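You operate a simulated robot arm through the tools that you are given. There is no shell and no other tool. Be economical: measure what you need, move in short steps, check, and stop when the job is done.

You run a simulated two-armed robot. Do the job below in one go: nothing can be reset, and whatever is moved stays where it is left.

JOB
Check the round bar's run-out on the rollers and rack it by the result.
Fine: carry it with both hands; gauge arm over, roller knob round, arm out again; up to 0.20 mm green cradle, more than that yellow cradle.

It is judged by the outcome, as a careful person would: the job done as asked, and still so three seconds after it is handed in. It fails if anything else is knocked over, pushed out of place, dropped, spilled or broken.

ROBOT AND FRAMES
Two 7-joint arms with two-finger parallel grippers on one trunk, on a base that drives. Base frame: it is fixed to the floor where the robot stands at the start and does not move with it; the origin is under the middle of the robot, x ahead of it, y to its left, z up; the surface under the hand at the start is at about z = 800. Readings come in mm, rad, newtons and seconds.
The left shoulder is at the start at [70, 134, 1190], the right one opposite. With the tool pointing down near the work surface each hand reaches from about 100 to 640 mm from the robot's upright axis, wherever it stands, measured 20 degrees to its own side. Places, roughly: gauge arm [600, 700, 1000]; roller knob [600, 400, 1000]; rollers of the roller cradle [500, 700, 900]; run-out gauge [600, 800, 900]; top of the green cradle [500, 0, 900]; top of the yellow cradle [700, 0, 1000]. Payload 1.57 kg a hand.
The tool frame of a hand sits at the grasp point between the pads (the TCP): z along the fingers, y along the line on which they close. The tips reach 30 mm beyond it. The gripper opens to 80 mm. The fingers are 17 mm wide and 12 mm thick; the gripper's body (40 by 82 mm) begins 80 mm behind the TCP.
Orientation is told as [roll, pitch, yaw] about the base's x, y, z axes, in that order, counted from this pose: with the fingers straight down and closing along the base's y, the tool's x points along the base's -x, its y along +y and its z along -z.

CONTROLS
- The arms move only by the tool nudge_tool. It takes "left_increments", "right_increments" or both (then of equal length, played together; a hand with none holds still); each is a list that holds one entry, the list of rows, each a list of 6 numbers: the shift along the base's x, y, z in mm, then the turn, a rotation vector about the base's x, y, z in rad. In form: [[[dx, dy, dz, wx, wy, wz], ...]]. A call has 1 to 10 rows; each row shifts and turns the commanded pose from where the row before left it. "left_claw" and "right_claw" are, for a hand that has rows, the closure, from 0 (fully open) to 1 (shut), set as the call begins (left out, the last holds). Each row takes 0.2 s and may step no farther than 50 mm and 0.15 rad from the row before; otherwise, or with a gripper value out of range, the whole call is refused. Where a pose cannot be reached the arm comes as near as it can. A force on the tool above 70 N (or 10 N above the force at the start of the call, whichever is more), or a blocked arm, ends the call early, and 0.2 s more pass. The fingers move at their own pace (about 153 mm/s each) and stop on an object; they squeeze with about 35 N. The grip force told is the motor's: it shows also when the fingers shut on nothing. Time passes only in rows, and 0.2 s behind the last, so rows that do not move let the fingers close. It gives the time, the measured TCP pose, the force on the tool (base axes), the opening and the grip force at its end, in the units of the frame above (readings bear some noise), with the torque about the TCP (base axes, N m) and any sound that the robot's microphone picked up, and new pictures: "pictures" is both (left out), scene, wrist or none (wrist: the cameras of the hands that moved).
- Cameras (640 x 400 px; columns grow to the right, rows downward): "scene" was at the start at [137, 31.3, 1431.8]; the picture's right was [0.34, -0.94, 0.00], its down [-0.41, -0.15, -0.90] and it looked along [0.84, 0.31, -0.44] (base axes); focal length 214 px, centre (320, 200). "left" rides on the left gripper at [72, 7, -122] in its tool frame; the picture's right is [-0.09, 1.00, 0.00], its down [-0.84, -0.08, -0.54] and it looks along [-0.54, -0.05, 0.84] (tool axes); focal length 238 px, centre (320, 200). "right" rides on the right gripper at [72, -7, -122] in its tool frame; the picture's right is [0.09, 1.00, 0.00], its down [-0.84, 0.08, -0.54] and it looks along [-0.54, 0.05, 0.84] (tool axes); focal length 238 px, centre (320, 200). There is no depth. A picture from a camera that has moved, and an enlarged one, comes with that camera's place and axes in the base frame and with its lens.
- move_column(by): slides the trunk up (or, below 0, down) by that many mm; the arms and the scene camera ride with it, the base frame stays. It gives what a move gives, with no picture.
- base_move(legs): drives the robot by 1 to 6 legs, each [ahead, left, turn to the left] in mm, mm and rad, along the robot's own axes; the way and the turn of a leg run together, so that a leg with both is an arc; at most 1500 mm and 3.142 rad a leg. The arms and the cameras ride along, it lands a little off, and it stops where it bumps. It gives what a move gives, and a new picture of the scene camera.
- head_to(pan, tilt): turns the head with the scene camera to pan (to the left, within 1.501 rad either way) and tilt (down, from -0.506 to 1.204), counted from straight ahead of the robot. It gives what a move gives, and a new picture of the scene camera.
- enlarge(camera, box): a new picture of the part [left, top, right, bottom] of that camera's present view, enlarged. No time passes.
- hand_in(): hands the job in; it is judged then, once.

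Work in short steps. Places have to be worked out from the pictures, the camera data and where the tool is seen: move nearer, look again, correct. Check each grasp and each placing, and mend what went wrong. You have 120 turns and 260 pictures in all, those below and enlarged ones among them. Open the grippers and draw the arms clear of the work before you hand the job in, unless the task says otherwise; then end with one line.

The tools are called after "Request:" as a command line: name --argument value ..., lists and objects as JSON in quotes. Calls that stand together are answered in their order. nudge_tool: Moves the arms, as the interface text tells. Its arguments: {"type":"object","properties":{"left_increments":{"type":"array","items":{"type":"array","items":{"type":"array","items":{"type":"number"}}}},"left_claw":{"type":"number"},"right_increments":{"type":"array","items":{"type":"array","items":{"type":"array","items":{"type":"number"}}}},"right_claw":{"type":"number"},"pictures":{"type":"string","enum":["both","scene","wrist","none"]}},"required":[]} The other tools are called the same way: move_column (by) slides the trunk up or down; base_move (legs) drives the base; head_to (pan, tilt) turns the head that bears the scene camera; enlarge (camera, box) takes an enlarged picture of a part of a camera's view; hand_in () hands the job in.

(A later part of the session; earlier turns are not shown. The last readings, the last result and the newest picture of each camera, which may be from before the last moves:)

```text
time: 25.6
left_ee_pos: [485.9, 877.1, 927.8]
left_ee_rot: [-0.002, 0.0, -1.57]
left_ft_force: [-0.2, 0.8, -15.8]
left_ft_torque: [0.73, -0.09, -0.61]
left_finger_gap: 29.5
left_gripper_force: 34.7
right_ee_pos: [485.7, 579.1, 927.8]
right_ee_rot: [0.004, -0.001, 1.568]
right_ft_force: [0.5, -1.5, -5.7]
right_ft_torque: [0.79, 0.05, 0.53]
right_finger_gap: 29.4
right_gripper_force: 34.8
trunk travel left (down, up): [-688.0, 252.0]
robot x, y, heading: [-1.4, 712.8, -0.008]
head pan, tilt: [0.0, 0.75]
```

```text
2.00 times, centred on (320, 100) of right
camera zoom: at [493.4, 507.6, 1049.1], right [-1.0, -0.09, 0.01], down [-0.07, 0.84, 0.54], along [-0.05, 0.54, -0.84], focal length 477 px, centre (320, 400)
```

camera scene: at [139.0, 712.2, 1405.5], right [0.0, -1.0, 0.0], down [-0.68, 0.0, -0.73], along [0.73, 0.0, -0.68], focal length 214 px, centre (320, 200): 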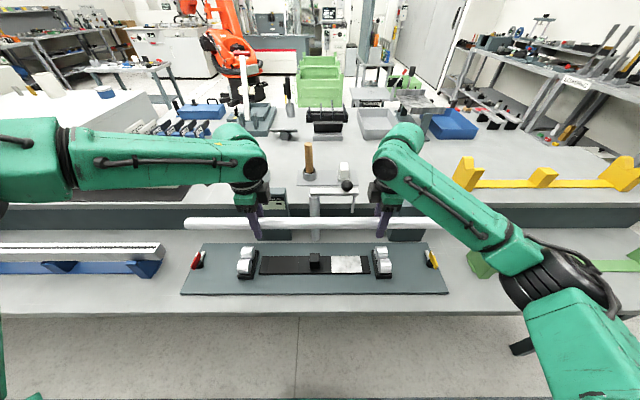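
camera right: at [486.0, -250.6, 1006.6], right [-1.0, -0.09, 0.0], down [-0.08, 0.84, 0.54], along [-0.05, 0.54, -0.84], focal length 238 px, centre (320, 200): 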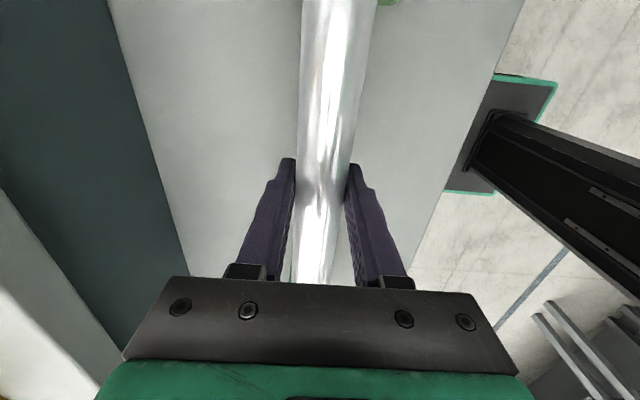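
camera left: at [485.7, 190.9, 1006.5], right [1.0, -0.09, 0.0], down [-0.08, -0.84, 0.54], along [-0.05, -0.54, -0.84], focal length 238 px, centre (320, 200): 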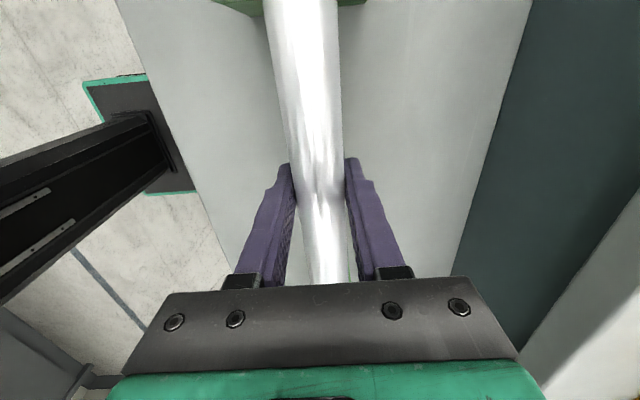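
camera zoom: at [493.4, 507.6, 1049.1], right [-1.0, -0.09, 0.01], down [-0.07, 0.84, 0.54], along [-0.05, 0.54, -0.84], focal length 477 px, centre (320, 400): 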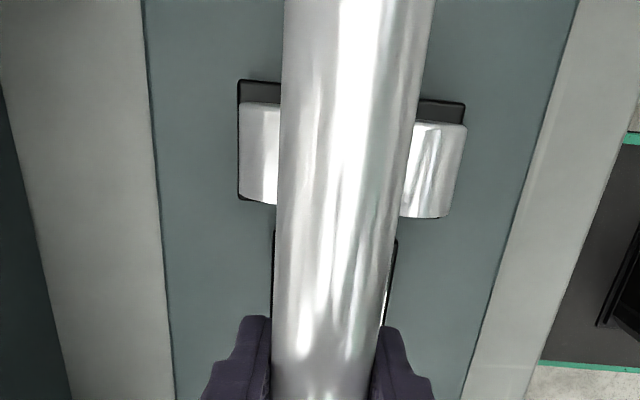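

Roller centreline is x≈478 and the bar is at 486, so I need −8 mm in x. The coloured levers sit near the bar ends, so I'll check end clearance closely.

Request:
nudge_tool --left_increments '[[[-4, 0, 0, 0, 0, 0], [-4, 0, 0, 0, 0, 0]]]' --right_increments '[[[-4, 0, 0, 0, 0, 0], [-4, 0, 0, 0, 0, 0]]]' --pictures "none"

Request:
enlarge --camera "scene" --box '[160, 220, 240, 270]'

Request:
enlarge --camera "scene" --box '[400, 220, 480, 270]'

Request:
enlarge --camera "left" --box '[160, 0, 480, 200]'

Request:
enlarge --camera "right" --box '[160, 0, 480, 200]'

```text
time: 26.2
left_ee_pos: [478.1, 878.2, 928.2]
left_ee_rot: [-0.004, -0.002, -1.568]
left_ft_force: [-1.9, -0.9, -15.1]
left_ft_torque: [0.65, -0.01, -0.81]
left_finger_gap: 29.4
left_gripper_force: 34.9
right_ee_pos: [478.2, 578.5, 927.7]
right_ee_rot: [0.005, -0.004, 1.569]
right_ft_force: [2.3, 0.6, -7.0]
right_ft_torque: [0.55, 0.01, 0.28]
right_finger_gap: 29.4
right_gripper_force: 35.0
trunk travel left (down, up): [-688.0, 252.0]
robot x, y, heading: [1.2, 711.0, -0.001]
head pan, tilt: [0.0, 0.75]
```

```text
8.00 times, centred on (200, 245) of scene
camera zoom: at [138.1, 713.2, 1330.6], right [0.0, -1.0, 0.0], down [-0.68, 0.0, -0.73], along [0.73, 0.0, -0.68], focal length 1716 px, centre (1280, -160)
```

zoom: 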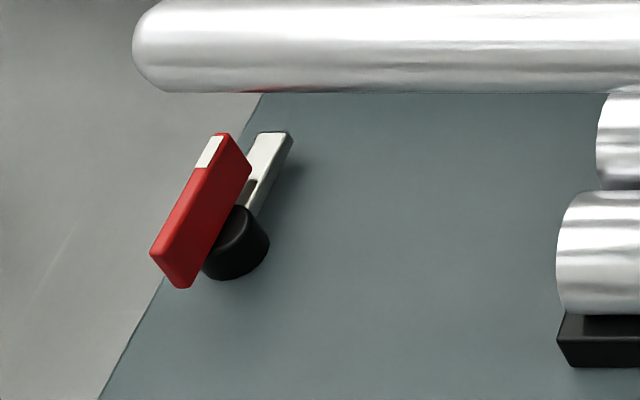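

```text
8.00 times, centred on (440, 245) of scene
camera zoom: at [138.1, 713.2, 1330.6], right [0.0, -1.0, 0.0], down [-0.68, 0.0, -0.73], along [0.73, 0.0, -0.68], focal length 1716 px, centre (-640, -160)
```

zoom: 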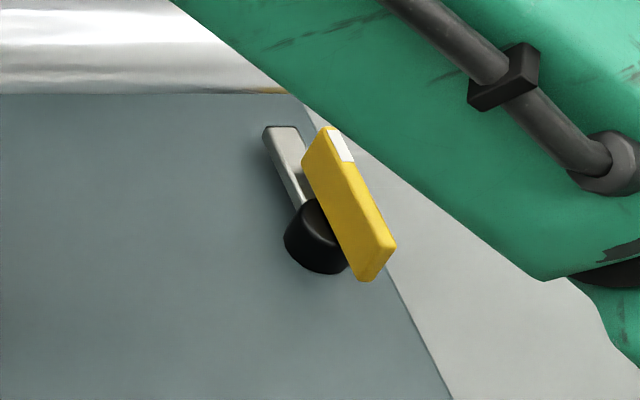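

```text
2.00 times, centred on (320, 100) of left
camera zoom: at [485.0, 949.4, 1050.2], right [1.0, -0.09, 0.0], down [-0.07, -0.84, 0.54], along [-0.05, -0.54, -0.84], focal length 477 px, centre (320, 400)
```

zoom: 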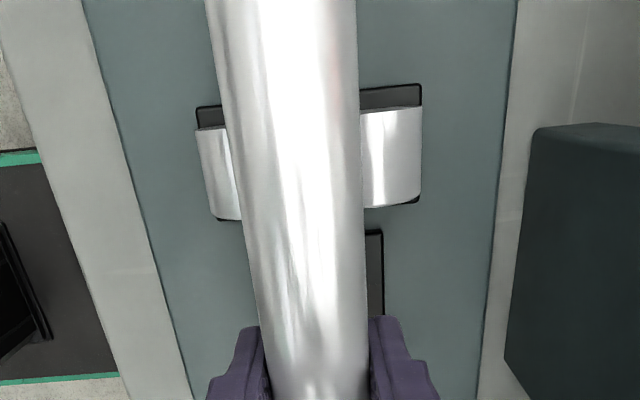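

```text
2.00 times, centred on (320, 100) of right
camera zoom: at [485.1, 507.8, 1049.0], right [-1.0, -0.09, 0.01], down [-0.07, 0.84, 0.54], along [-0.05, 0.54, -0.84], focal length 477 px, centre (320, 400)
```

zoom: 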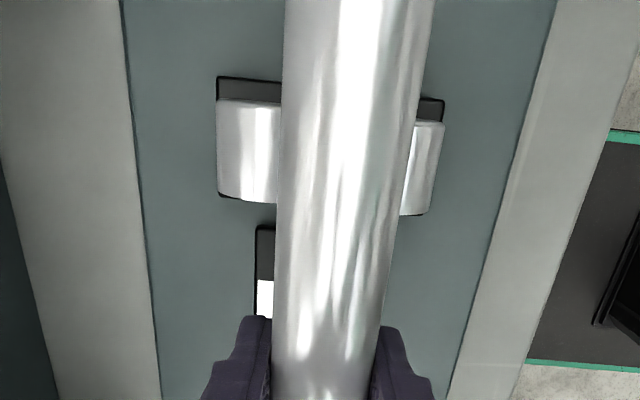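

Allowing for perspective, the bar ends are about 10 mm inside both levers and x is aligned to within 1 mm. I'll lower by the trunk in steps.

Request:
move_column --by -45

Request:
enlarge --camera "scene" --box '[150, 190, 310, 290]'

Request:
enlarge --camera "scene" --box '[330, 190, 490, 290]'

Request:
enlarge --camera "left" --box '[160, 0, 480, 200]'

```text
time: 27.1
left_ee_pos: [477.2, 877.9, 883.3]
left_ee_rot: [-0.004, -0.001, -1.569]
left_ft_force: [-3.3, -3.8, -11.5]
left_ft_torque: [0.21, -0.04, -0.65]
left_finger_gap: 29.2
left_gripper_force: 34.8
right_ee_pos: [478.3, 579.4, 882.4]
right_ee_rot: [0.006, -0.002, 1.566]
right_ft_force: [2.8, 3.6, -10.1]
right_ft_torque: [0.1, 0.04, -0.34]
right_finger_gap: 29.9
right_gripper_force: 34.9
trunk travel left (down, up): [-643.0, 297.0]
robot x, y, heading: [-2.0, 713.1, -0.001]
head pan, tilt: [0.0, 0.75]
```

```text
4.00 times, centred on (230, 240) of scene
camera zoom: at [138.1, 713.2, 1285.6], right [0.0, -1.0, 0.0], down [-0.68, 0.0, -0.73], along [0.73, 0.0, -0.68], focal length 858 px, centre (680, 40)
```

zoom: 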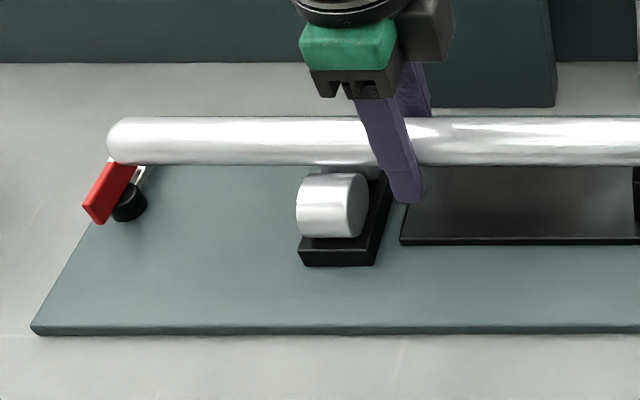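

```text
4.00 times, centred on (410, 240) of scene
camera zoom: at [138.1, 713.2, 1285.6], right [0.0, -1.0, 0.0], down [-0.68, 0.0, -0.73], along [0.73, 0.0, -0.68], focal length 858 px, centre (-40, 40)
```

zoom: 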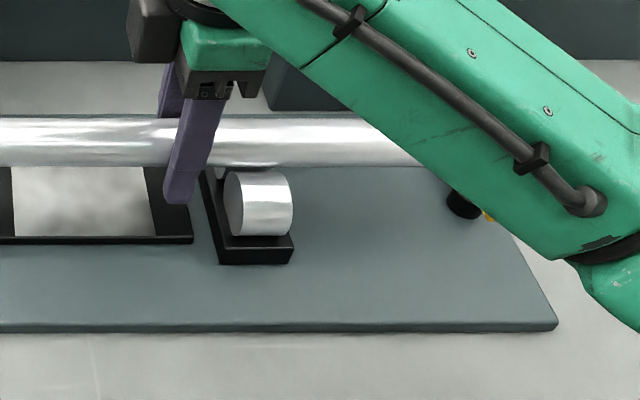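

```text
2.00 times, centred on (320, 100) of left
camera zoom: at [485.0, 949.5, 1005.2], right [1.0, -0.09, 0.0], down [-0.07, -0.84, 0.54], along [-0.05, -0.54, -0.84], focal length 477 px, centre (320, 400)
```

zoom: 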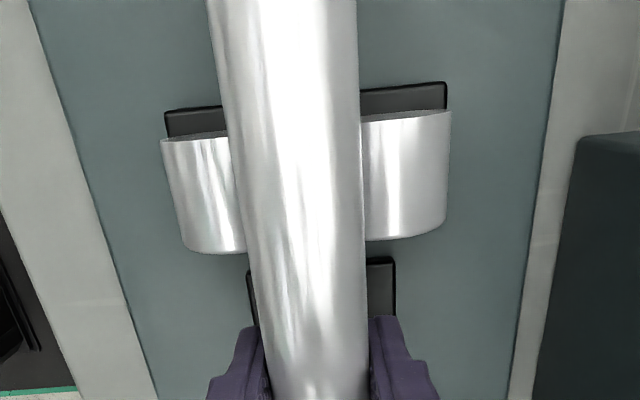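

There's about 9 mm of gap to the red handle. I'll keep lowering by the trunk in small steps while watching the force.

Request:
move_column --by -10

Request:
move_column --by -4

Request:
enlarge --camera "scene" --box '[150, 190, 310, 290]'

Request:
enlarge --camera "left" --box '[160, 0, 480, 200]'

```text
time: 27.7
left_ee_pos: [478.8, 877.4, 874.6]
left_ee_rot: [0.002, -0.004, -1.57]
left_ft_force: [3.7, -4.0, -3.8]
left_ft_torque: [-1.03, 0.16, -0.59]
left_finger_gap: 29.5
left_gripper_force: 35.2
right_ee_pos: [478.5, 579.0, 875.1]
right_ee_rot: [-0.002, -0.001, 1.568]
right_ft_force: [11.4, 0.6, 13.0]
right_ft_torque: [-0.88, -0.04, 0.65]
right_finger_gap: 29.2
right_gripper_force: 35.0
trunk travel left (down, up): [-633.0, 307.0]
robot x, y, heading: [-0.4, 711.2, 0.0]
head pan, tilt: [0.0, 0.75]
```

```text
time: 28.2
left_ee_pos: [478.6, 876.6, 873.4]
left_ee_rot: [0.006, -0.004, -1.567]
left_ft_force: [4.8, -3.0, 27.5]
left_ft_torque: [0.1, -0.04, -0.62]
left_finger_gap: 29.0
left_gripper_force: 34.9
right_ee_pos: [478.1, 579.1, 872.1]
right_ee_rot: [-0.009, -0.006, 1.567]
right_ft_force: [32.4, 2.4, 29.1]
right_ft_torque: [-0.01, -0.23, 0.63]
right_finger_gap: 30.0
right_gripper_force: 34.7
trunk travel left (down, up): [-629.0, 311.0]
robot x, y, heading: [1.6, 714.1, -0.002]
head pan, tilt: [0.0, 0.75]
```

```text
4.00 times, centred on (230, 240) of scene
camera zoom: at [135.9, 713.0, 1272.8], right [0.0, -1.0, 0.0], down [-0.68, 0.0, -0.73], along [0.73, 0.0, -0.68], focal length 858 px, centre (680, 40)
```

zoom: 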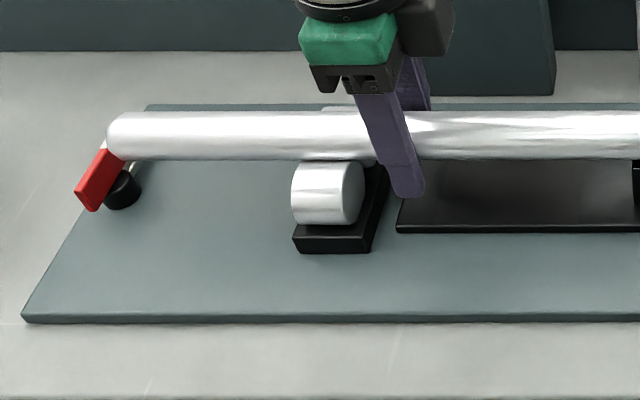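

```text
2.00 times, centred on (320, 100) of left
camera zoom: at [484.4, 949.5, 995.9], right [1.0, -0.09, 0.01], down [-0.08, -0.84, 0.54], along [-0.04, -0.54, -0.84], focal length 477 px, centre (320, 400)
```

zoom: 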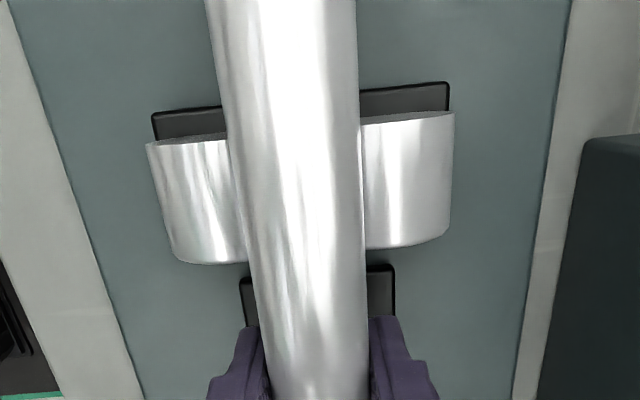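

The bar touched the rollers at axis z≈873. I'll relieve the preload: trunk up 3 mm and the right hand +2 mm in x.

Request:
move_column --by 3

Request:
nudge_tool --right_increments '[[[1, 0, 0, 0, 0, 0], [1, 0, 0, 0, 0, 0]]]' --pictures "none"

```text
time: 28.7
left_ee_pos: [478.2, 877.1, 873.7]
left_ee_rot: [0.002, -0.002, -1.57]
left_ft_force: [8.3, -1.7, 29.6]
left_ft_torque: [0.02, -0.08, -0.61]
left_finger_gap: 29.5
left_gripper_force: 34.6
right_ee_pos: [478.4, 578.8, 872.0]
right_ee_rot: [-0.002, -0.003, 1.566]
right_ft_force: [32.9, 2.5, 20.5]
right_ft_torque: [0.22, -0.12, 0.63]
right_finger_gap: 29.2
right_gripper_force: 35.4
trunk travel left (down, up): [-632.0, 308.0]
robot x, y, heading: [3.6, 711.6, -0.004]
head pan, tilt: [0.0, 0.75]
```

```text
time: 29.3
left_ee_pos: [478.5, 877.2, 873.2]
left_ee_rot: [0.002, -0.001, -1.568]
left_ft_force: [19.7, 0.0, 23.3]
left_ft_torque: [-0.07, -0.11, -0.5]
left_finger_gap: 29.5
left_gripper_force: 35.4
right_ee_pos: [477.9, 577.5, 871.2]
right_ee_rot: [0.002, -0.002, 1.568]
right_ft_force: [19.9, -0.4, 24.9]
right_ft_torque: [0.19, -0.1, 0.55]
right_finger_gap: 29.6
right_gripper_force: 34.8
trunk travel left (down, up): [-632.0, 308.0]
robot x, y, heading: [3.3, 712.5, -0.003]
head pan, tilt: [0.0, 0.75]
```

Request:
nudge_tool --right_increments '[[[0.5, 0, 1, 0, 0, 0], [0.5, 0, 1, 0, 0, 0], [0.5, 0, 0.5, 0, 0, 0]]]' --left_increments '[[[0.5, 0, 1, 0, 0, 0], [0.5, 0, 1, 0, 0, 0], [0.5, 0, 0.5, 0, 0, 0]]]' --pictures "none"

```text
time: 30.1
left_ee_pos: [478.2, 877.2, 872.8]
left_ee_rot: [-0.003, 0.0, -1.569]
left_ft_force: [23.2, -8.8, -1.4]
left_ft_torque: [0.55, -0.17, -0.44]
left_finger_gap: 29.2
left_gripper_force: 34.5
right_ee_pos: [479.5, 577.1, 872.3]
right_ee_rot: [0.01, -0.003, 1.573]
right_ft_force: [-5.3, 6.1, 14.1]
right_ft_torque: [0.35, 0.08, -0.3]
right_finger_gap: 29.1
right_gripper_force: 34.7
trunk travel left (down, up): [-632.0, 308.0]
robot x, y, heading: [-1.4, 713.6, -0.007]
head pan, tilt: [0.0, 0.75]
```

The load is nearly relieved, so I'll open partway and look.

Request:
nudge_tool --right_increments '[[[0, 0, 0, 0, 0, 0], [0, 0, 0, 0, 0, 0]]]' --left_increments '[[[1, 0, 0, 0, 0, 0], [0, 0, 0, 0, 0, 0]]]' --right_claw 0.3 --left_claw 0.3

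```text
time: 30.7
left_ee_pos: [478.7, 879.9, 876.1]
left_ee_rot: [-0.004, 0.0, -1.566]
left_ft_force: [-0.1, -0.1, 0.3]
left_ft_torque: [-0.02, 0.02, 0.02]
left_finger_gap: 56.1
left_gripper_force: 0.1
right_ee_pos: [479.3, 577.5, 874.6]
right_ee_rot: [0.006, 0.0, 1.57]
right_ft_force: [0.3, -0.3, -0.9]
right_ft_torque: [-0.01, 0.02, -0.02]
right_finger_gap: 56.1
right_gripper_force: 0.0
trunk travel left (down, up): [-632.0, 308.0]
robot x, y, heading: [-1.4, 713.6, -0.002]
head pan, tilt: [0.0, 0.75]
camera scene: at [135.0, 713.1, 1274.8], right [0.0, -1.0, 0.0], down [-0.68, 0.0, -0.73], along [0.73, 0.0, -0.68], focal length 214 px, centre (320, 200)
camera right: at [486.1, 507.5, 996.2], right [-1.0, -0.09, 0.0], down [-0.07, 0.84, 0.54], along [-0.05, 0.54, -0.84], focal length 238 px, centre (320, 200)
camera left: at [485.2, 950.7, 997.7], right [1.0, -0.09, 0.0], down [-0.07, -0.84, 0.54], along [-0.05, -0.54, -0.84], focal length 238 px, centre (320, 200)
```

scene: 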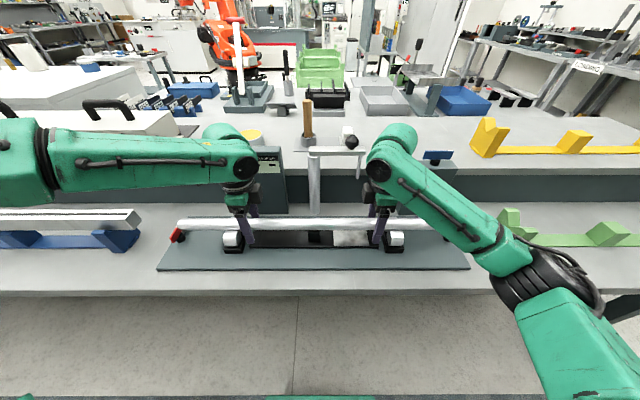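
right: 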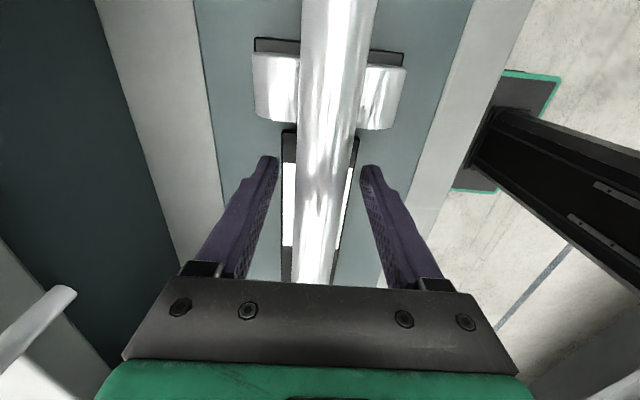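
left: 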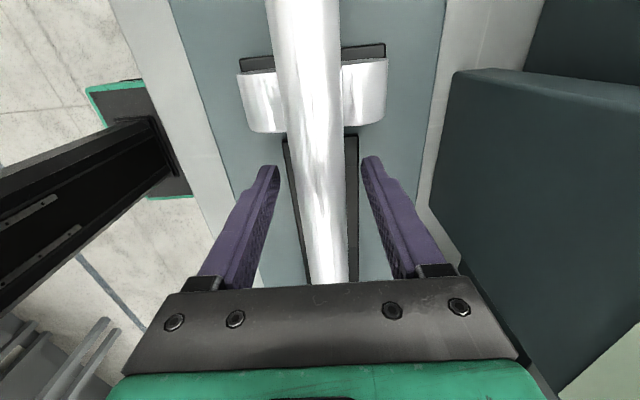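

The bar is seated on both roller pairs. I'll raise the trunk to clear and look again.

Request:
move_column --by 150

Request:
nudge_tool --right_increments '[[[-10, -25, 10, 0, 0, 0], [-10, -25, 10, 0, 0, 0], [-10, -25, 10, 0, 0, 0], [-10, -20, 10, 0, 0, 0]]]' --left_increments '[[[-15, 25, 20, 0, 0, 0], [-15, 25, 20, 0, 0, 0], [-15, 25, 20, 0, 0, 0], [-15, 25, 20, 0, 0, 0]]]' --pictures "scene"

Request:
enlarge --camera "scene" --box '[230, 140, 390, 260]'

Request:
enlarge --camera "scene" --box '[160, 180, 480, 300]'

```text
time: 32.5
left_ee_pos: [480.1, 877.9, 1026.4]
left_ee_rot: [0.0, 0.002, -1.569]
left_ft_force: [0.5, 0.7, -0.2]
left_ft_torque: [-0.02, -0.03, 0.01]
left_finger_gap: 55.9
left_gripper_force: 0.1
right_ee_pos: [478.9, 577.9, 1024.7]
right_ee_rot: [0.003, -0.001, 1.571]
right_ft_force: [-0.4, -0.1, -0.5]
right_ft_torque: [0.02, 0.01, -0.01]
right_finger_gap: 55.9
right_gripper_force: 0.0
trunk travel left (down, up): [-782.0, 158.0]
robot x, y, heading: [0.0, 715.9, -0.004]
head pan, tilt: [0.0, 0.75]
```

```text
time: 33.5
left_ee_pos: [416.8, 979.8, 1108.2]
left_ee_rot: [0.0, -0.002, -1.57]
left_ft_force: [-0.1, 0.6, 0.4]
left_ft_torque: [0.04, -0.04, -0.06]
left_finger_gap: 55.9
left_gripper_force: 0.0
right_ee_pos: [437.0, 483.4, 1066.1]
right_ee_rot: [0.0, 0.001, 1.571]
right_ft_force: [-1.2, -0.2, -0.1]
right_ft_torque: [0.0, 0.01, 0.03]
right_finger_gap: 56.1
right_gripper_force: 0.0
trunk travel left (down, up): [-782.0, 158.0]
robot x, y, heading: [2.1, 716.3, -0.007]
head pan, tilt: [0.0, 0.75]
camera scene: at [131.9, 713.5, 1425.3], right [0.0, -1.0, 0.0], down [-0.68, 0.0, -0.73], along [0.73, 0.0, -0.68], focal length 214 px, centre (320, 200)
```

scene: 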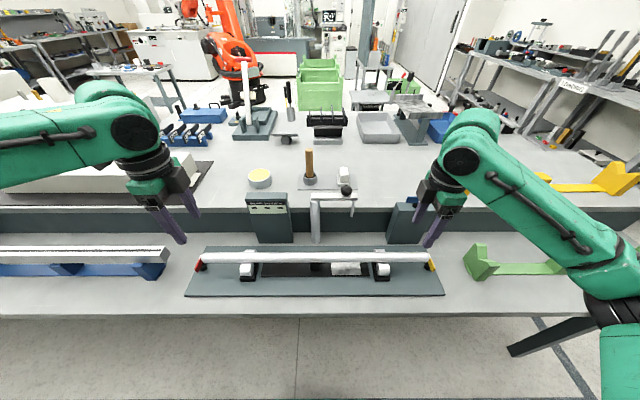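

```text
3.33 times, centred on (310, 200) of scene
camera zoom: at [131.9, 713.5, 1425.3], right [0.0, -1.0, 0.0], down [-0.68, 0.0, -0.73], along [0.73, 0.0, -0.68], focal length 715 px, centre (353, 200)
```

zoom: 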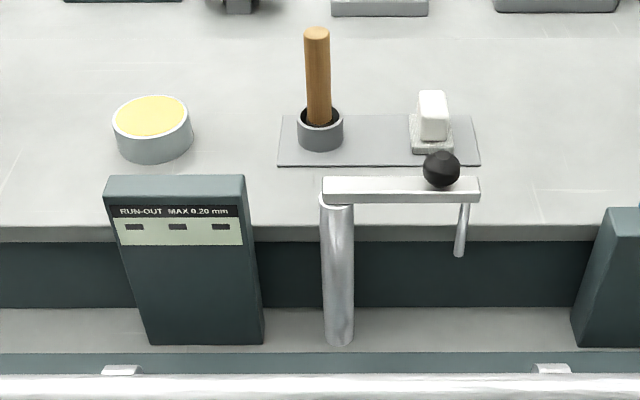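

```text
2.00 times, centred on (320, 240) of scene
camera zoom: at [131.9, 713.5, 1425.3], right [0.0, -1.0, 0.0], down [-0.68, 0.0, -0.73], along [0.73, 0.0, -0.68], focal length 429 px, centre (320, 120)
```

zoom: 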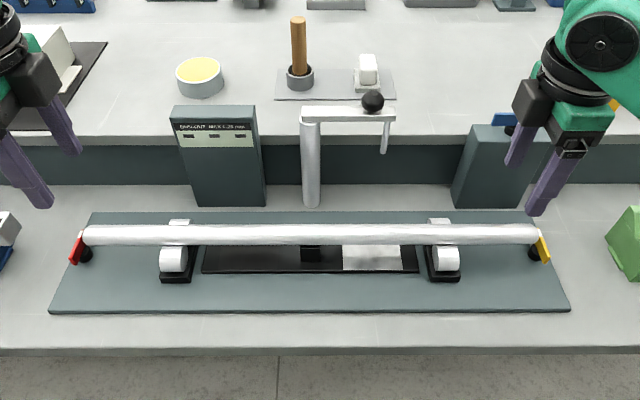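

The bar rests well between the levers. The ball is at (591,639.5,1034) with the post near (588,728). I'll bring the right hand above the ball.

Request:
nudge_tool --right_increments '[[[0, 0, 30, 0, 0, 0], [10, 10, 25, 0, 0, 0], [30, 30, 0, 0, 0, 0], [30, 30, 0, 0, 0, 0], [30, 30, 0, 0, 0, 0], [30, 30, 0, 0, 0, 0], [24, 26, 0, 0, 0, 0], [0, 0, 0, 0, 0, 0]]]' --right_claw 0

```text
time: 35.3
left_ee_pos: [419.5, 978.7, 1108.7]
left_ee_rot: [-0.001, 0.0, -1.568]
left_ft_force: [-0.2, -0.1, 1.0]
left_ft_torque: [0.01, 0.02, -0.02]
left_finger_gap: 55.8
left_gripper_force: 0.0
right_ee_pos: [585.6, 634.4, 1120.7]
right_ee_rot: [0.001, -0.002, 1.572]
right_ft_force: [0.2, -0.7, 0.3]
right_ft_torque: [0.01, 0.03, 0.02]
right_finger_gap: 80.5
right_gripper_force: 0.0
right hand out of reach, approached as far as the arm can: row 7
trunk travel left (down, up): [-782.0, 158.0]
robot x, y, heading: [3.4, 713.1, -0.005]
head pan, tilt: [0.0, 0.75]
camera scene: at [134.1, 711.2, 1425.1], right [0.0, -1.0, 0.0], down [-0.68, 0.0, -0.73], along [0.73, 0.0, -0.68], focal length 214 px, centre (320, 200)
camera right: at [592.1, 563.3, 1241.9], right [-1.0, -0.09, 0.0], down [-0.08, 0.84, 0.54], along [-0.05, 0.54, -0.84], focal length 238 px, centre (320, 200)
```

scene: 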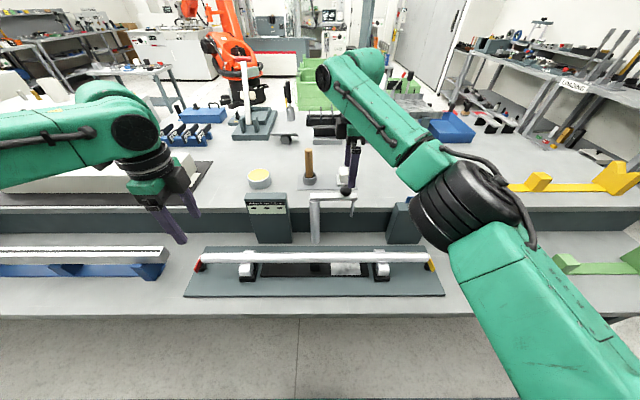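
right: 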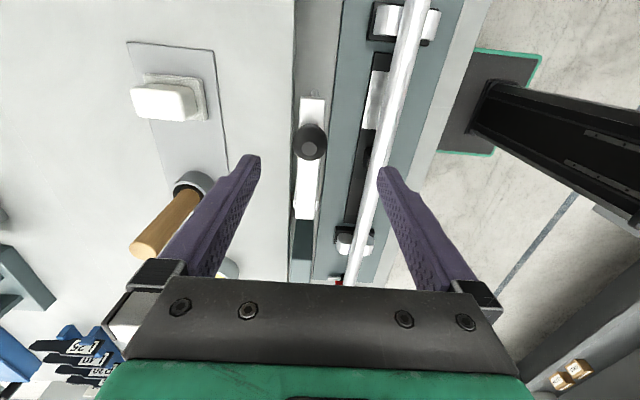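

The hand is at its reach limit here. I'll drive the base 60 mm ahead and 90 mm right, for both the ball and later the knob.

Request:
base_move --legs '[[60, -90, 0]]'

```text
time: 36.5
left_ee_pos: [476.8, 892.6, 1107.7]
left_ee_rot: [-0.001, -0.002, -1.565]
left_ft_force: [0.2, -0.4, 0.2]
left_ft_torque: [-0.01, -0.03, 0.0]
left_finger_gap: 56.0
left_gripper_force: 0.1
right_ee_pos: [643.1, 550.7, 1120.5]
right_ee_rot: [0.003, 0.0, 1.576]
right_ft_force: [-0.2, 1.0, 0.2]
right_ft_torque: [-0.02, -0.01, 0.0]
right_finger_gap: 80.1
right_gripper_force: 0.1
trunk travel left (down, up): [-782.0, 158.0]
robot x, y, heading: [61.1, 625.5, 0.005]
head pan, tilt: [0.0, 0.75]
camera scene: at [192.4, 626.7, 1425.2], right [0.0, -1.0, 0.0], down [-0.68, 0.0, -0.73], along [0.73, 0.0, -0.68], focal length 214 px, centre (320, 200)
```

scene: 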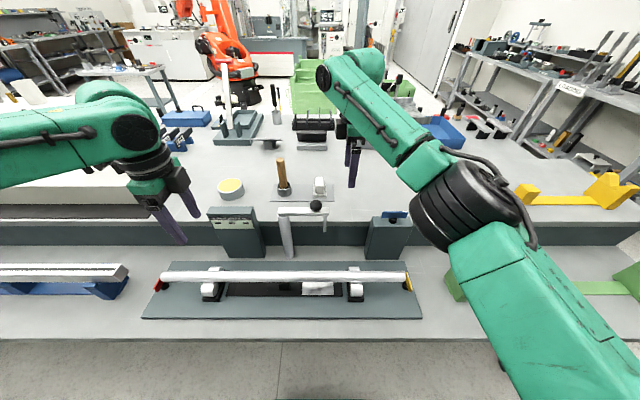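

Now move over the ball: target (590.5,639,1090).

Request:
nudge_tool --right_increments '[[[-18, 30, 0, 0, 0, 0], [-18, 30, 0, 0, 0, 0], [-17, 28, -15, 0, 0, 0], [0, 0, -15, 0, 0, 0]]]'

Request:
enlarge --camera "scene" --box '[260, 140, 400, 240]'

```text
time: 37.5
left_ee_pos: [478.4, 892.2, 1107.8]
left_ee_rot: [0.001, -0.002, -1.565]
left_ft_force: [0.4, -0.8, 0.0]
left_ft_torque: [-0.01, 0.02, 0.03]
left_finger_gap: 56.0
left_gripper_force: 0.1
right_ee_pos: [590.9, 635.8, 1089.1]
right_ee_rot: [0.004, -0.002, 1.574]
right_ft_force: [0.5, -0.1, -0.5]
right_ft_torque: [0.0, 0.0, 0.0]
right_finger_gap: 80.2
right_gripper_force: 0.0
trunk travel left (down, up): [-782.0, 158.0]
robot x, y, heading: [57.6, 623.2, -0.001]
head pan, tilt: [0.0, 0.75]
camera scene: at [194.4, 624.9, 1425.0], right [0.0, -1.0, 0.0], down [-0.68, 0.0, -0.73], along [0.73, 0.0, -0.68], focal length 214 px, centre (320, 200)
camera right: at [598.5, 565.8, 1211.5], right [-1.0, -0.1, 0.0], down [-0.08, 0.84, 0.54], along [-0.05, 0.54, -0.84], focal length 238 px, centre (320, 200)
```

scene: 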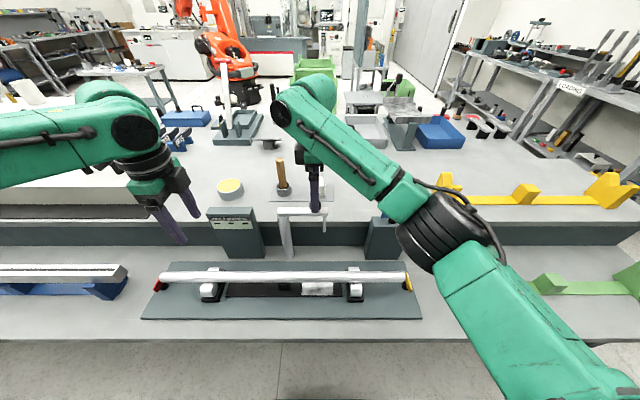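
right: 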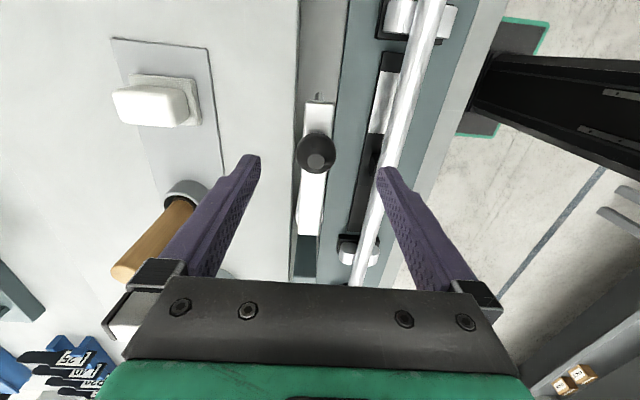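

```text
4.00 times, centred on (330, 190) of scene
camera zoom: at [194.4, 624.9, 1425.0], right [0.0, -1.0, 0.0], down [-0.68, 0.0, -0.73], along [0.73, 0.0, -0.68], focal length 858 px, centre (280, 240)
```

zoom: 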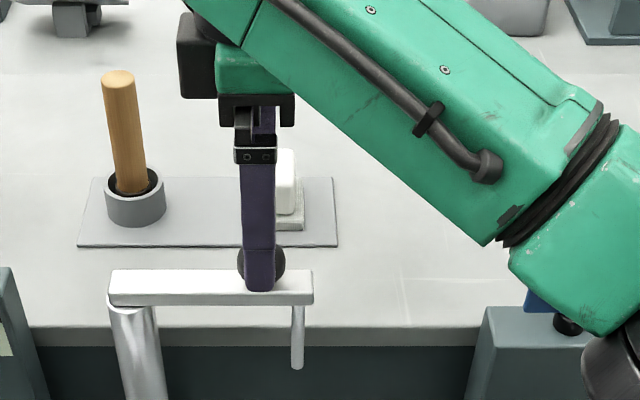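

The ball sits at about (593,637). I'll correct slightly and descend to z≈1054.

Request:
nudge_tool --right_increments '[[[1.5, 1.5, -12, 0, 0, 0], [0, 0, -12, 0, 0, 0], [0, 0, -10, 0, 0, 0]]]'

Request:
enlarge --camera "scene" --box '[260, 140, 400, 240]'

```text
time: 38.2
left_ee_pos: [478.0, 892.7, 1107.1]
left_ee_rot: [0.0, -0.002, -1.565]
left_ft_force: [0.2, -0.8, -0.1]
left_ft_torque: [0.02, -0.02, -0.01]
left_finger_gap: 56.1
left_gripper_force: 0.0
right_ee_pos: [594.1, 637.3, 1056.4]
right_ee_rot: [0.003, 0.0, 1.574]
right_ft_force: [-0.4, 1.0, 0.0]
right_ft_torque: [0.0, -0.01, 0.01]
right_finger_gap: 79.9
right_gripper_force: 0.0
trunk travel left (down, up): [-782.0, 158.0]
robot x, y, heading: [61.0, 624.3, -0.005]
head pan, tilt: [0.0, 0.75]
camera scene: at [194.0, 624.7, 1425.0], right [0.0, -1.0, 0.0], down [-0.68, 0.0, -0.73], along [0.73, 0.0, -0.68], focal length 214 px, centre (320, 200)
camera right: at [601.5, 566.4, 1178.3], right [-1.0, -0.1, 0.0], down [-0.08, 0.84, 0.54], along [-0.05, 0.54, -0.84], focal length 238 px, centre (320, 200)
```

scene: 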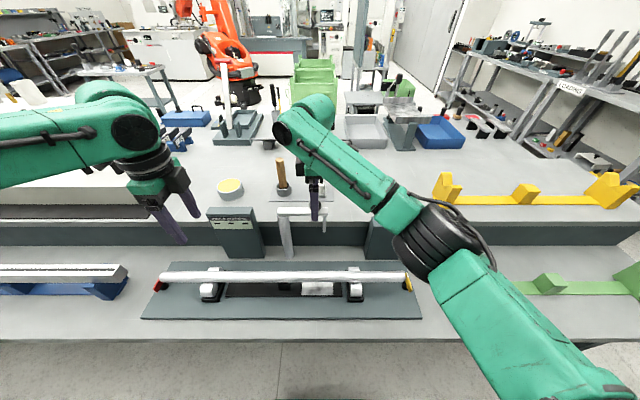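
right: 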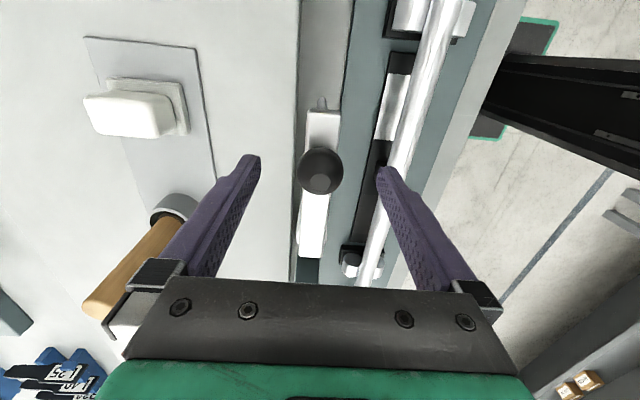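

```text
4.00 times, centred on (330, 190) of scene
camera zoom: at [194.0, 624.7, 1425.0], right [0.0, -1.0, 0.0], down [-0.68, 0.0, -0.73], along [0.73, 0.0, -0.68], focal length 858 px, centre (280, 240)
```

zoom: 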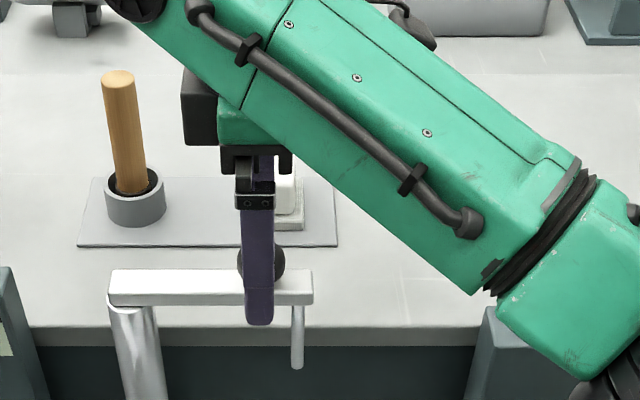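

The fingers straddle the ball centrally. I'll close on it.

Request:
nudge_tool --right_increments '[[[0, 0, -2, 0, 0, 0], [0, 0, 0, 0, 0, 0], [0, 0, 0, 0, 0, 0]]]' --right_claw 1 --pictures "wrist"

```text
time: 39.0
left_ee_pos: [477.7, 892.8, 1107.6]
left_ee_rot: [0.001, 0.001, -1.565]
left_ft_force: [0.4, -0.6, -0.4]
left_ft_torque: [0.0, -0.01, -0.01]
left_finger_gap: 55.9
left_gripper_force: 0.1
right_ee_pos: [594.9, 637.6, 1053.9]
right_ee_rot: [0.0, -0.002, 1.574]
right_ft_force: [1.7, -0.4, 5.6]
right_ft_torque: [-0.14, -0.08, -0.07]
right_finger_gap: 30.6
right_gripper_force: 39.8
trunk travel left (down, up): [-782.0, 158.0]
robot x, y, heading: [58.3, 623.0, 0.002]
head pan, tilt: [0.0, 0.75]
camera right: at [601.2, 566.6, 1176.9], right [-1.0, -0.09, 0.0], down [-0.08, 0.84, 0.54], along [-0.05, 0.54, -0.84], focal length 238 px, centre (320, 200)
```

right: 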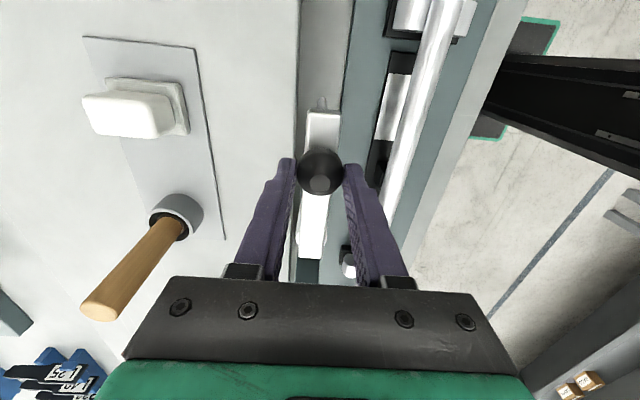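

The ball is firmly gripped. I'll start the swing about the post toward the bar, rotating the hand with it, in a short first part.

Request:
nudge_tool --right_increments '[[[-13.7, -0.1, 0, 0, 0, -0.15], [-13.5, 2.1, 0, 0, 0, -0.15], [-13.1, 4.0, 0, 0, 0, -0.15]]]'

```text
time: 39.9
left_ee_pos: [478.9, 894.7, 1107.2]
left_ee_rot: [-0.001, -0.003, -1.566]
left_ft_force: [-1.0, 0.0, -0.3]
left_ft_torque: [0.01, -0.01, 0.0]
left_finger_gap: 56.0
left_gripper_force: 0.0
right_ee_pos: [554.3, 645.9, 1055.0]
right_ee_rot: [0.002, -0.005, 1.123]
right_ft_force: [7.8, 6.9, 11.0]
right_ft_torque: [0.29, -0.44, -0.38]
right_finger_gap: 30.9
right_gripper_force: 39.8
trunk travel left (down, up): [-782.0, 158.0]
robot x, y, heading: [58.5, 625.0, -0.001]
head pan, tilt: [0.0, 0.75]
camera scene: at [194.6, 627.1, 1425.0], right [0.0, -1.0, 0.0], down [-0.68, 0.0, -0.73], along [0.73, 0.0, -0.68], focal length 214 px, centre (320, 200)
camera right: at [529.3, 579.6, 1176.6], right [-0.94, 0.35, 0.0], down [0.29, 0.79, 0.54], along [0.19, 0.51, -0.84], focal length 238 px, centre (320, 200)
```

scene: 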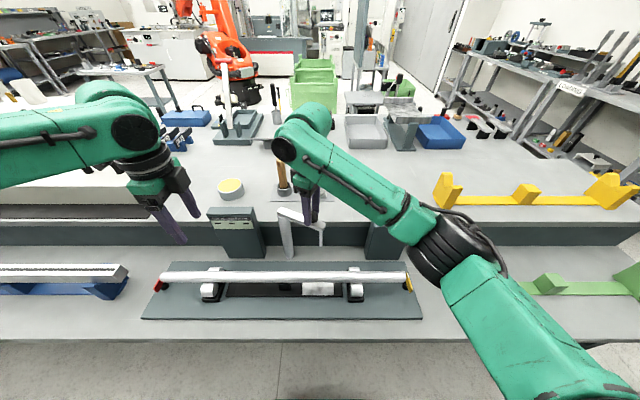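
right: 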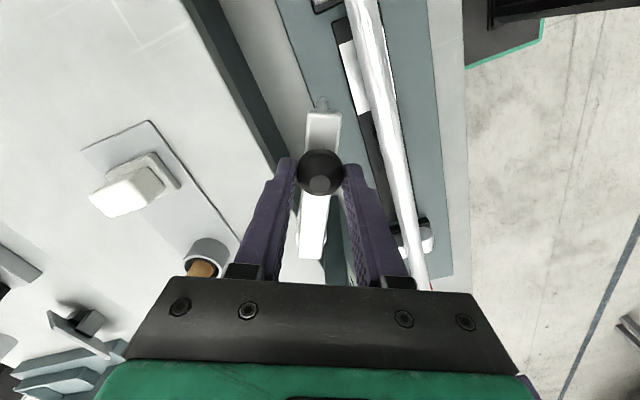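

The arm follows with low forces. I'll continue the swing.

Request:
nudge_tool --right_increments '[[[-12.0, 6.4, 0, 0, 0, -0.15], [-11.0, 8.0, 0, 0, 0, -0.15], [-9.8, 9.3, 0, 0, 0, -0.15], [-8.4, 10.7, 0, 0, 0, -0.15]]]' --pictures "scene"

```text
time: 40.9
left_ee_pos: [480.2, 896.1, 1104.5]
left_ee_rot: [-0.005, -0.003, -1.565]
left_ft_force: [-0.9, 0.1, 0.1]
left_ft_torque: [0.0, -0.03, 0.01]
left_finger_gap: 55.7
left_gripper_force: 0.0
right_ee_pos: [515.9, 681.8, 1052.8]
right_ee_rot: [-0.001, -0.003, 0.52]
right_ft_force: [20.9, 11.4, 24.2]
right_ft_torque: [0.32, -0.54, -0.02]
right_finger_gap: 30.9
right_gripper_force: 40.2
trunk travel left (down, up): [-782.0, 158.0]
robot x, y, heading: [60.2, 625.8, -0.005]
head pan, tilt: [0.0, 0.75]
camera scene: at [197.4, 628.3, 1424.8], right [0.0, -1.0, 0.0], down [-0.68, 0.0, -0.73], along [0.73, 0.0, -0.68], focal length 214 px, centre (320, 200)
```

scene: 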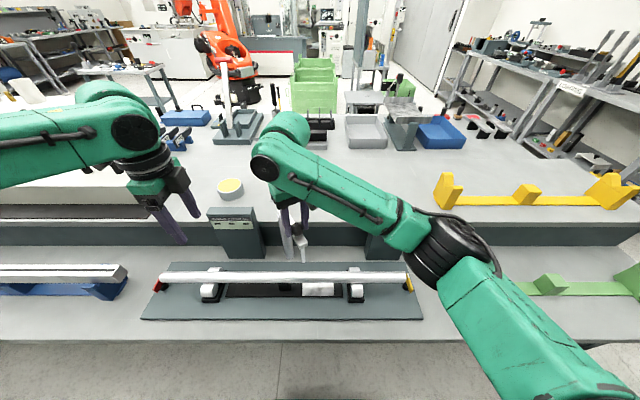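

Radial force is growing because my arc radius is a little large. I'll tighten it and finish the swing.

Request:
nudge_tool --right_increments '[[[-2, 12.5, 1, 0, 0, -0.14], [-3.5, 11.8, 1, 0, 0, -0.14], [-2.3, 12, 0, 0, 0, -0.14]]]' --pictures "both"

```text
time: 41.6
left_ee_pos: [478.9, 892.4, 1107.5]
left_ee_rot: [-0.002, 0.0, -1.565]
left_ft_force: [-1.2, -0.2, -0.8]
left_ft_torque: [-0.02, 0.0, 0.01]
left_finger_gap: 56.0
left_gripper_force: 0.1
right_ee_pos: [504.1, 714.4, 1053.4]
right_ee_rot: [-0.001, 0.006, 0.101]
right_ft_force: [-1.0, 0.8, -5.0]
right_ft_torque: [-0.25, 0.9, -0.1]
right_finger_gap: 30.6
right_gripper_force: 39.9
trunk travel left (down, up): [-782.0, 158.0]
robot x, y, heading: [58.4, 627.9, 0.001]
head pan, tilt: [0.0, 0.75]
camera scene: at [194.7, 625.2, 1424.6], right [0.0, -1.0, 0.0], down [-0.68, 0.0, -0.73], along [0.73, 0.0, -0.68], focal length 214 px, centre (320, 200)
camera right: at [433.3, 702.1, 1175.6], right [-0.19, 0.98, 0.0], down [0.83, 0.16, 0.54], along [0.53, 0.1, -0.84], focal length 238 px, centre (320, 200)
```

scene: 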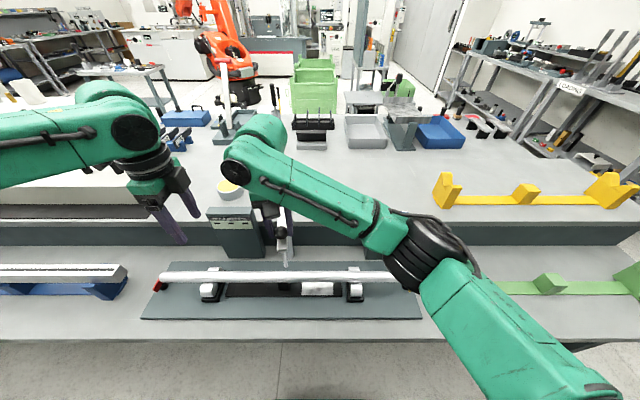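
right: 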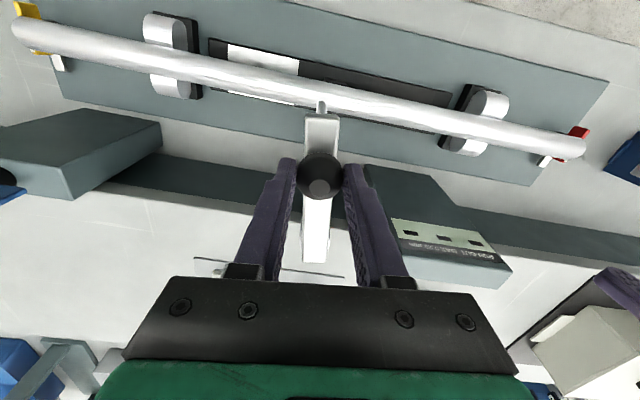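

Nearly over the bar. I'll make the last bit of the swing, stopping on force.

Request:
nudge_tool --right_increments '[[[-0.6, 7, 0, 0, 0, -0.07], [-0.2, 6, 0, 0, 0, -0.05], [0, 0, 0, 0, 0, 0]]]' --pictures "both"

Request:
enlarge --camera "scene" --box '[200, 190, 340, 310]'

Request:
enlarge --camera "right" --box '[280, 60, 540, 300]'

```text
time: 42.5
left_ee_pos: [477.7, 891.4, 1107.8]
left_ee_rot: [0.0, 0.001, -1.566]
left_ft_force: [-0.1, 0.1, -0.4]
left_ft_torque: [0.0, 0.0, 0.0]
left_finger_gap: 56.0
left_gripper_force: 0.0
right_ee_pos: [501.8, 727.3, 1053.2]
right_ee_rot: [0.001, 0.004, -0.016]
right_ft_force: [-12.0, -5.5, -29.4]
right_ft_torque: [-0.21, 0.32, -0.23]
right_finger_gap: 30.9
right_gripper_force: 39.7
trunk travel left (down, up): [-782.0, 158.0]
robot x, y, heading: [57.1, 624.1, -0.0]
head pan, tilt: [0.0, 0.75]
camera scene: at [194.3, 623.6, 1424.6], right [0.0, -1.0, 0.0], down [-0.68, 0.0, -0.73], along [0.73, 0.0, -0.68], focal length 214 px, centre (320, 200)
camera right: at [431.2, 722.7, 1175.7], right [-0.08, 1.0, 0.0], down [0.84, 0.06, 0.54], along [0.54, 0.04, -0.84], focal length 238 px, centre (320, 200)
```

scene: 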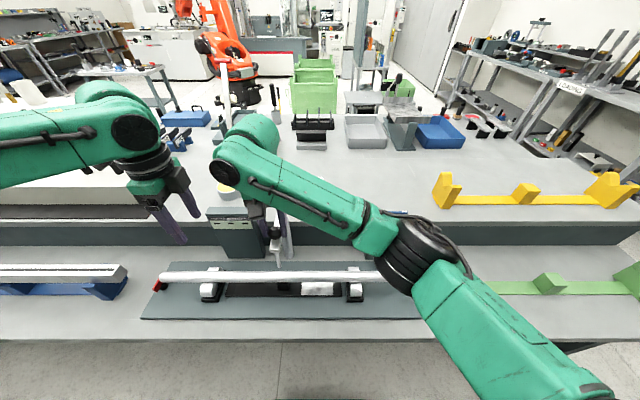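
right: 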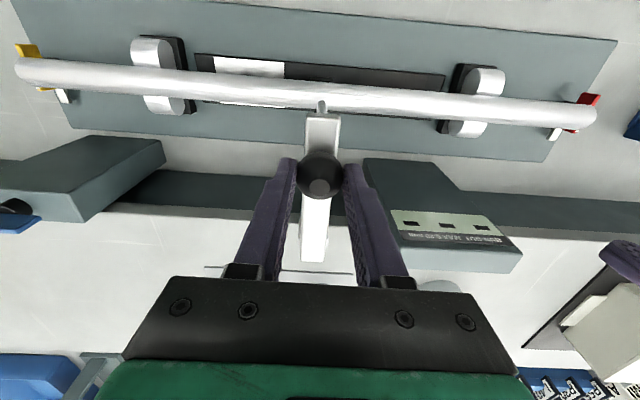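

```text
3.33 times, centred on (270, 250) of scene
camera zoom: at [194.3, 623.6, 1424.6], right [0.0, -1.0, 0.0], down [-0.68, 0.0, -0.73], along [0.73, 0.0, -0.68], focal length 715 px, centre (487, 33)
```

zoom: 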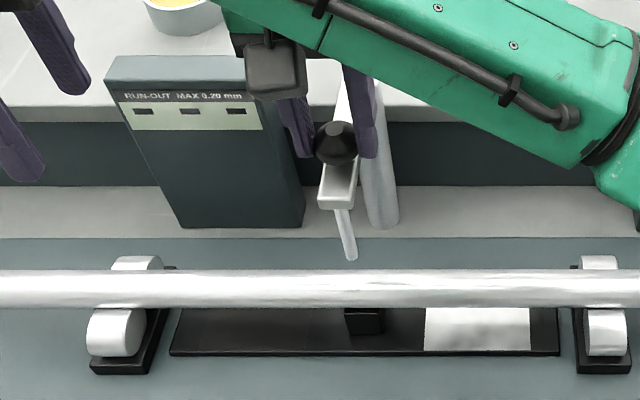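

```text
1.67 times, centred on (410, 180) of right
camera zoom: at [431.2, 722.7, 1175.7], right [-0.08, 1.0, 0.0], down [0.84, 0.06, 0.54], along [0.54, 0.04, -0.84], focal length 397 px, centre (170, 233)
```

zoom: 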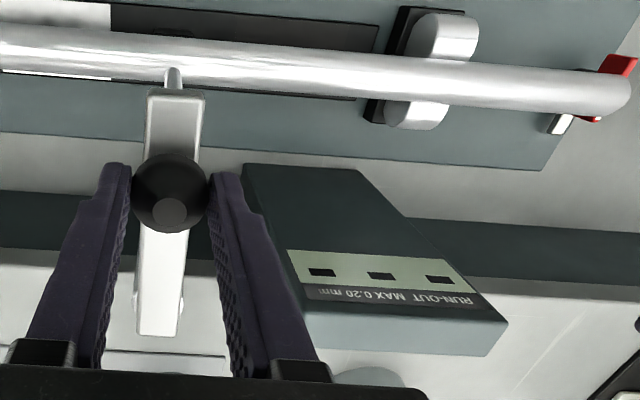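

The arm points over the bar and the display windows are still dark. I'll relax the upward load, then release and observe.

Request:
nudge_tool --right_increments '[[[0.8, 0, -1, 0, 0, 0], [0.7, 0.5, -1, 0, 0, 0], [0, 0, 0, 0, 0, 0]]]' --pictures "none"

Request:
nudge_tool --right_increments '[[[0, 0, 0, 0, 0, 0], [0, 0, 0, 0, 0, 0]]]' --right_claw 0.3 --pictures "both"

```text
time: 43.2
left_ee_pos: [478.1, 889.1, 1108.4]
left_ee_rot: [0.0, 0.001, -1.566]
left_ft_force: [-0.5, -0.2, -0.4]
left_ft_torque: [0.03, 0.0, 0.01]
left_finger_gap: 56.0
left_gripper_force: 0.1
right_ee_pos: [503.2, 727.3, 1054.9]
right_ee_rot: [0.003, 0.002, -0.014]
right_ft_force: [-16.8, -9.0, -24.6]
right_ft_torque: [-0.26, 0.85, -0.06]
right_finger_gap: 31.1
right_gripper_force: 40.0
trunk travel left (down, up): [-782.0, 158.0]
robot x, y, heading: [60.7, 623.5, 0.003]
head pan, tilt: [0.0, 0.75]
```

```text
time: 43.9
left_ee_pos: [477.1, 892.9, 1108.6]
left_ee_rot: [0.001, -0.001, -1.564]
left_ft_force: [0.5, -0.2, -0.2]
left_ft_torque: [0.01, 0.01, 0.02]
left_finger_gap: 55.7
left_gripper_force: 0.1
right_ee_pos: [504.3, 729.0, 1055.0]
right_ee_rot: [0.005, -0.004, -0.016]
right_ft_force: [0.2, -0.5, 0.0]
right_ft_torque: [0.02, -0.04, -0.01]
right_finger_gap: 55.9
right_gripper_force: 0.2
trunk travel left (down, up): [-782.0, 158.0]
robot x, y, heading: [58.8, 623.9, 0.002]
head pan, tilt: [0.0, 0.75]
camera scene: at [193.7, 624.1, 1425.2], right [0.0, -1.0, 0.0], down [-0.68, 0.0, -0.73], along [0.73, 0.0, -0.68], focal length 214 px, centre (320, 200)
camera right: at [432.4, 724.1, 1176.2], right [-0.08, 1.0, 0.0], down [0.84, 0.06, 0.54], along [0.54, 0.05, -0.84], focal length 238 px, centre (320, 200)
```

scene: 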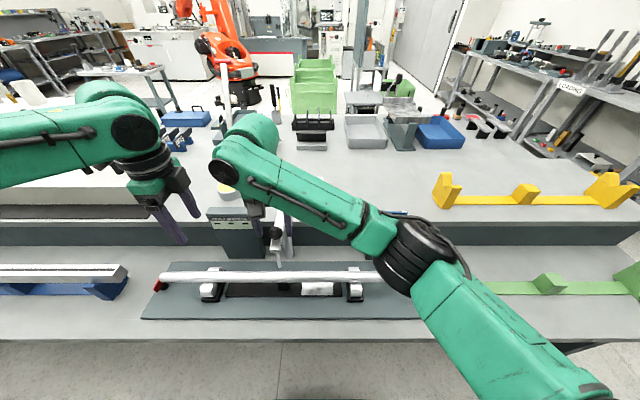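
right: 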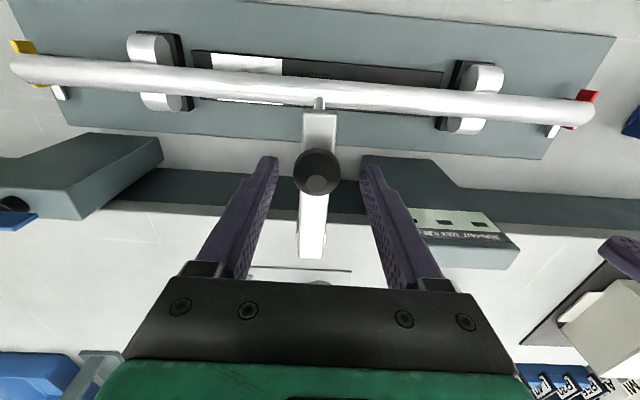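

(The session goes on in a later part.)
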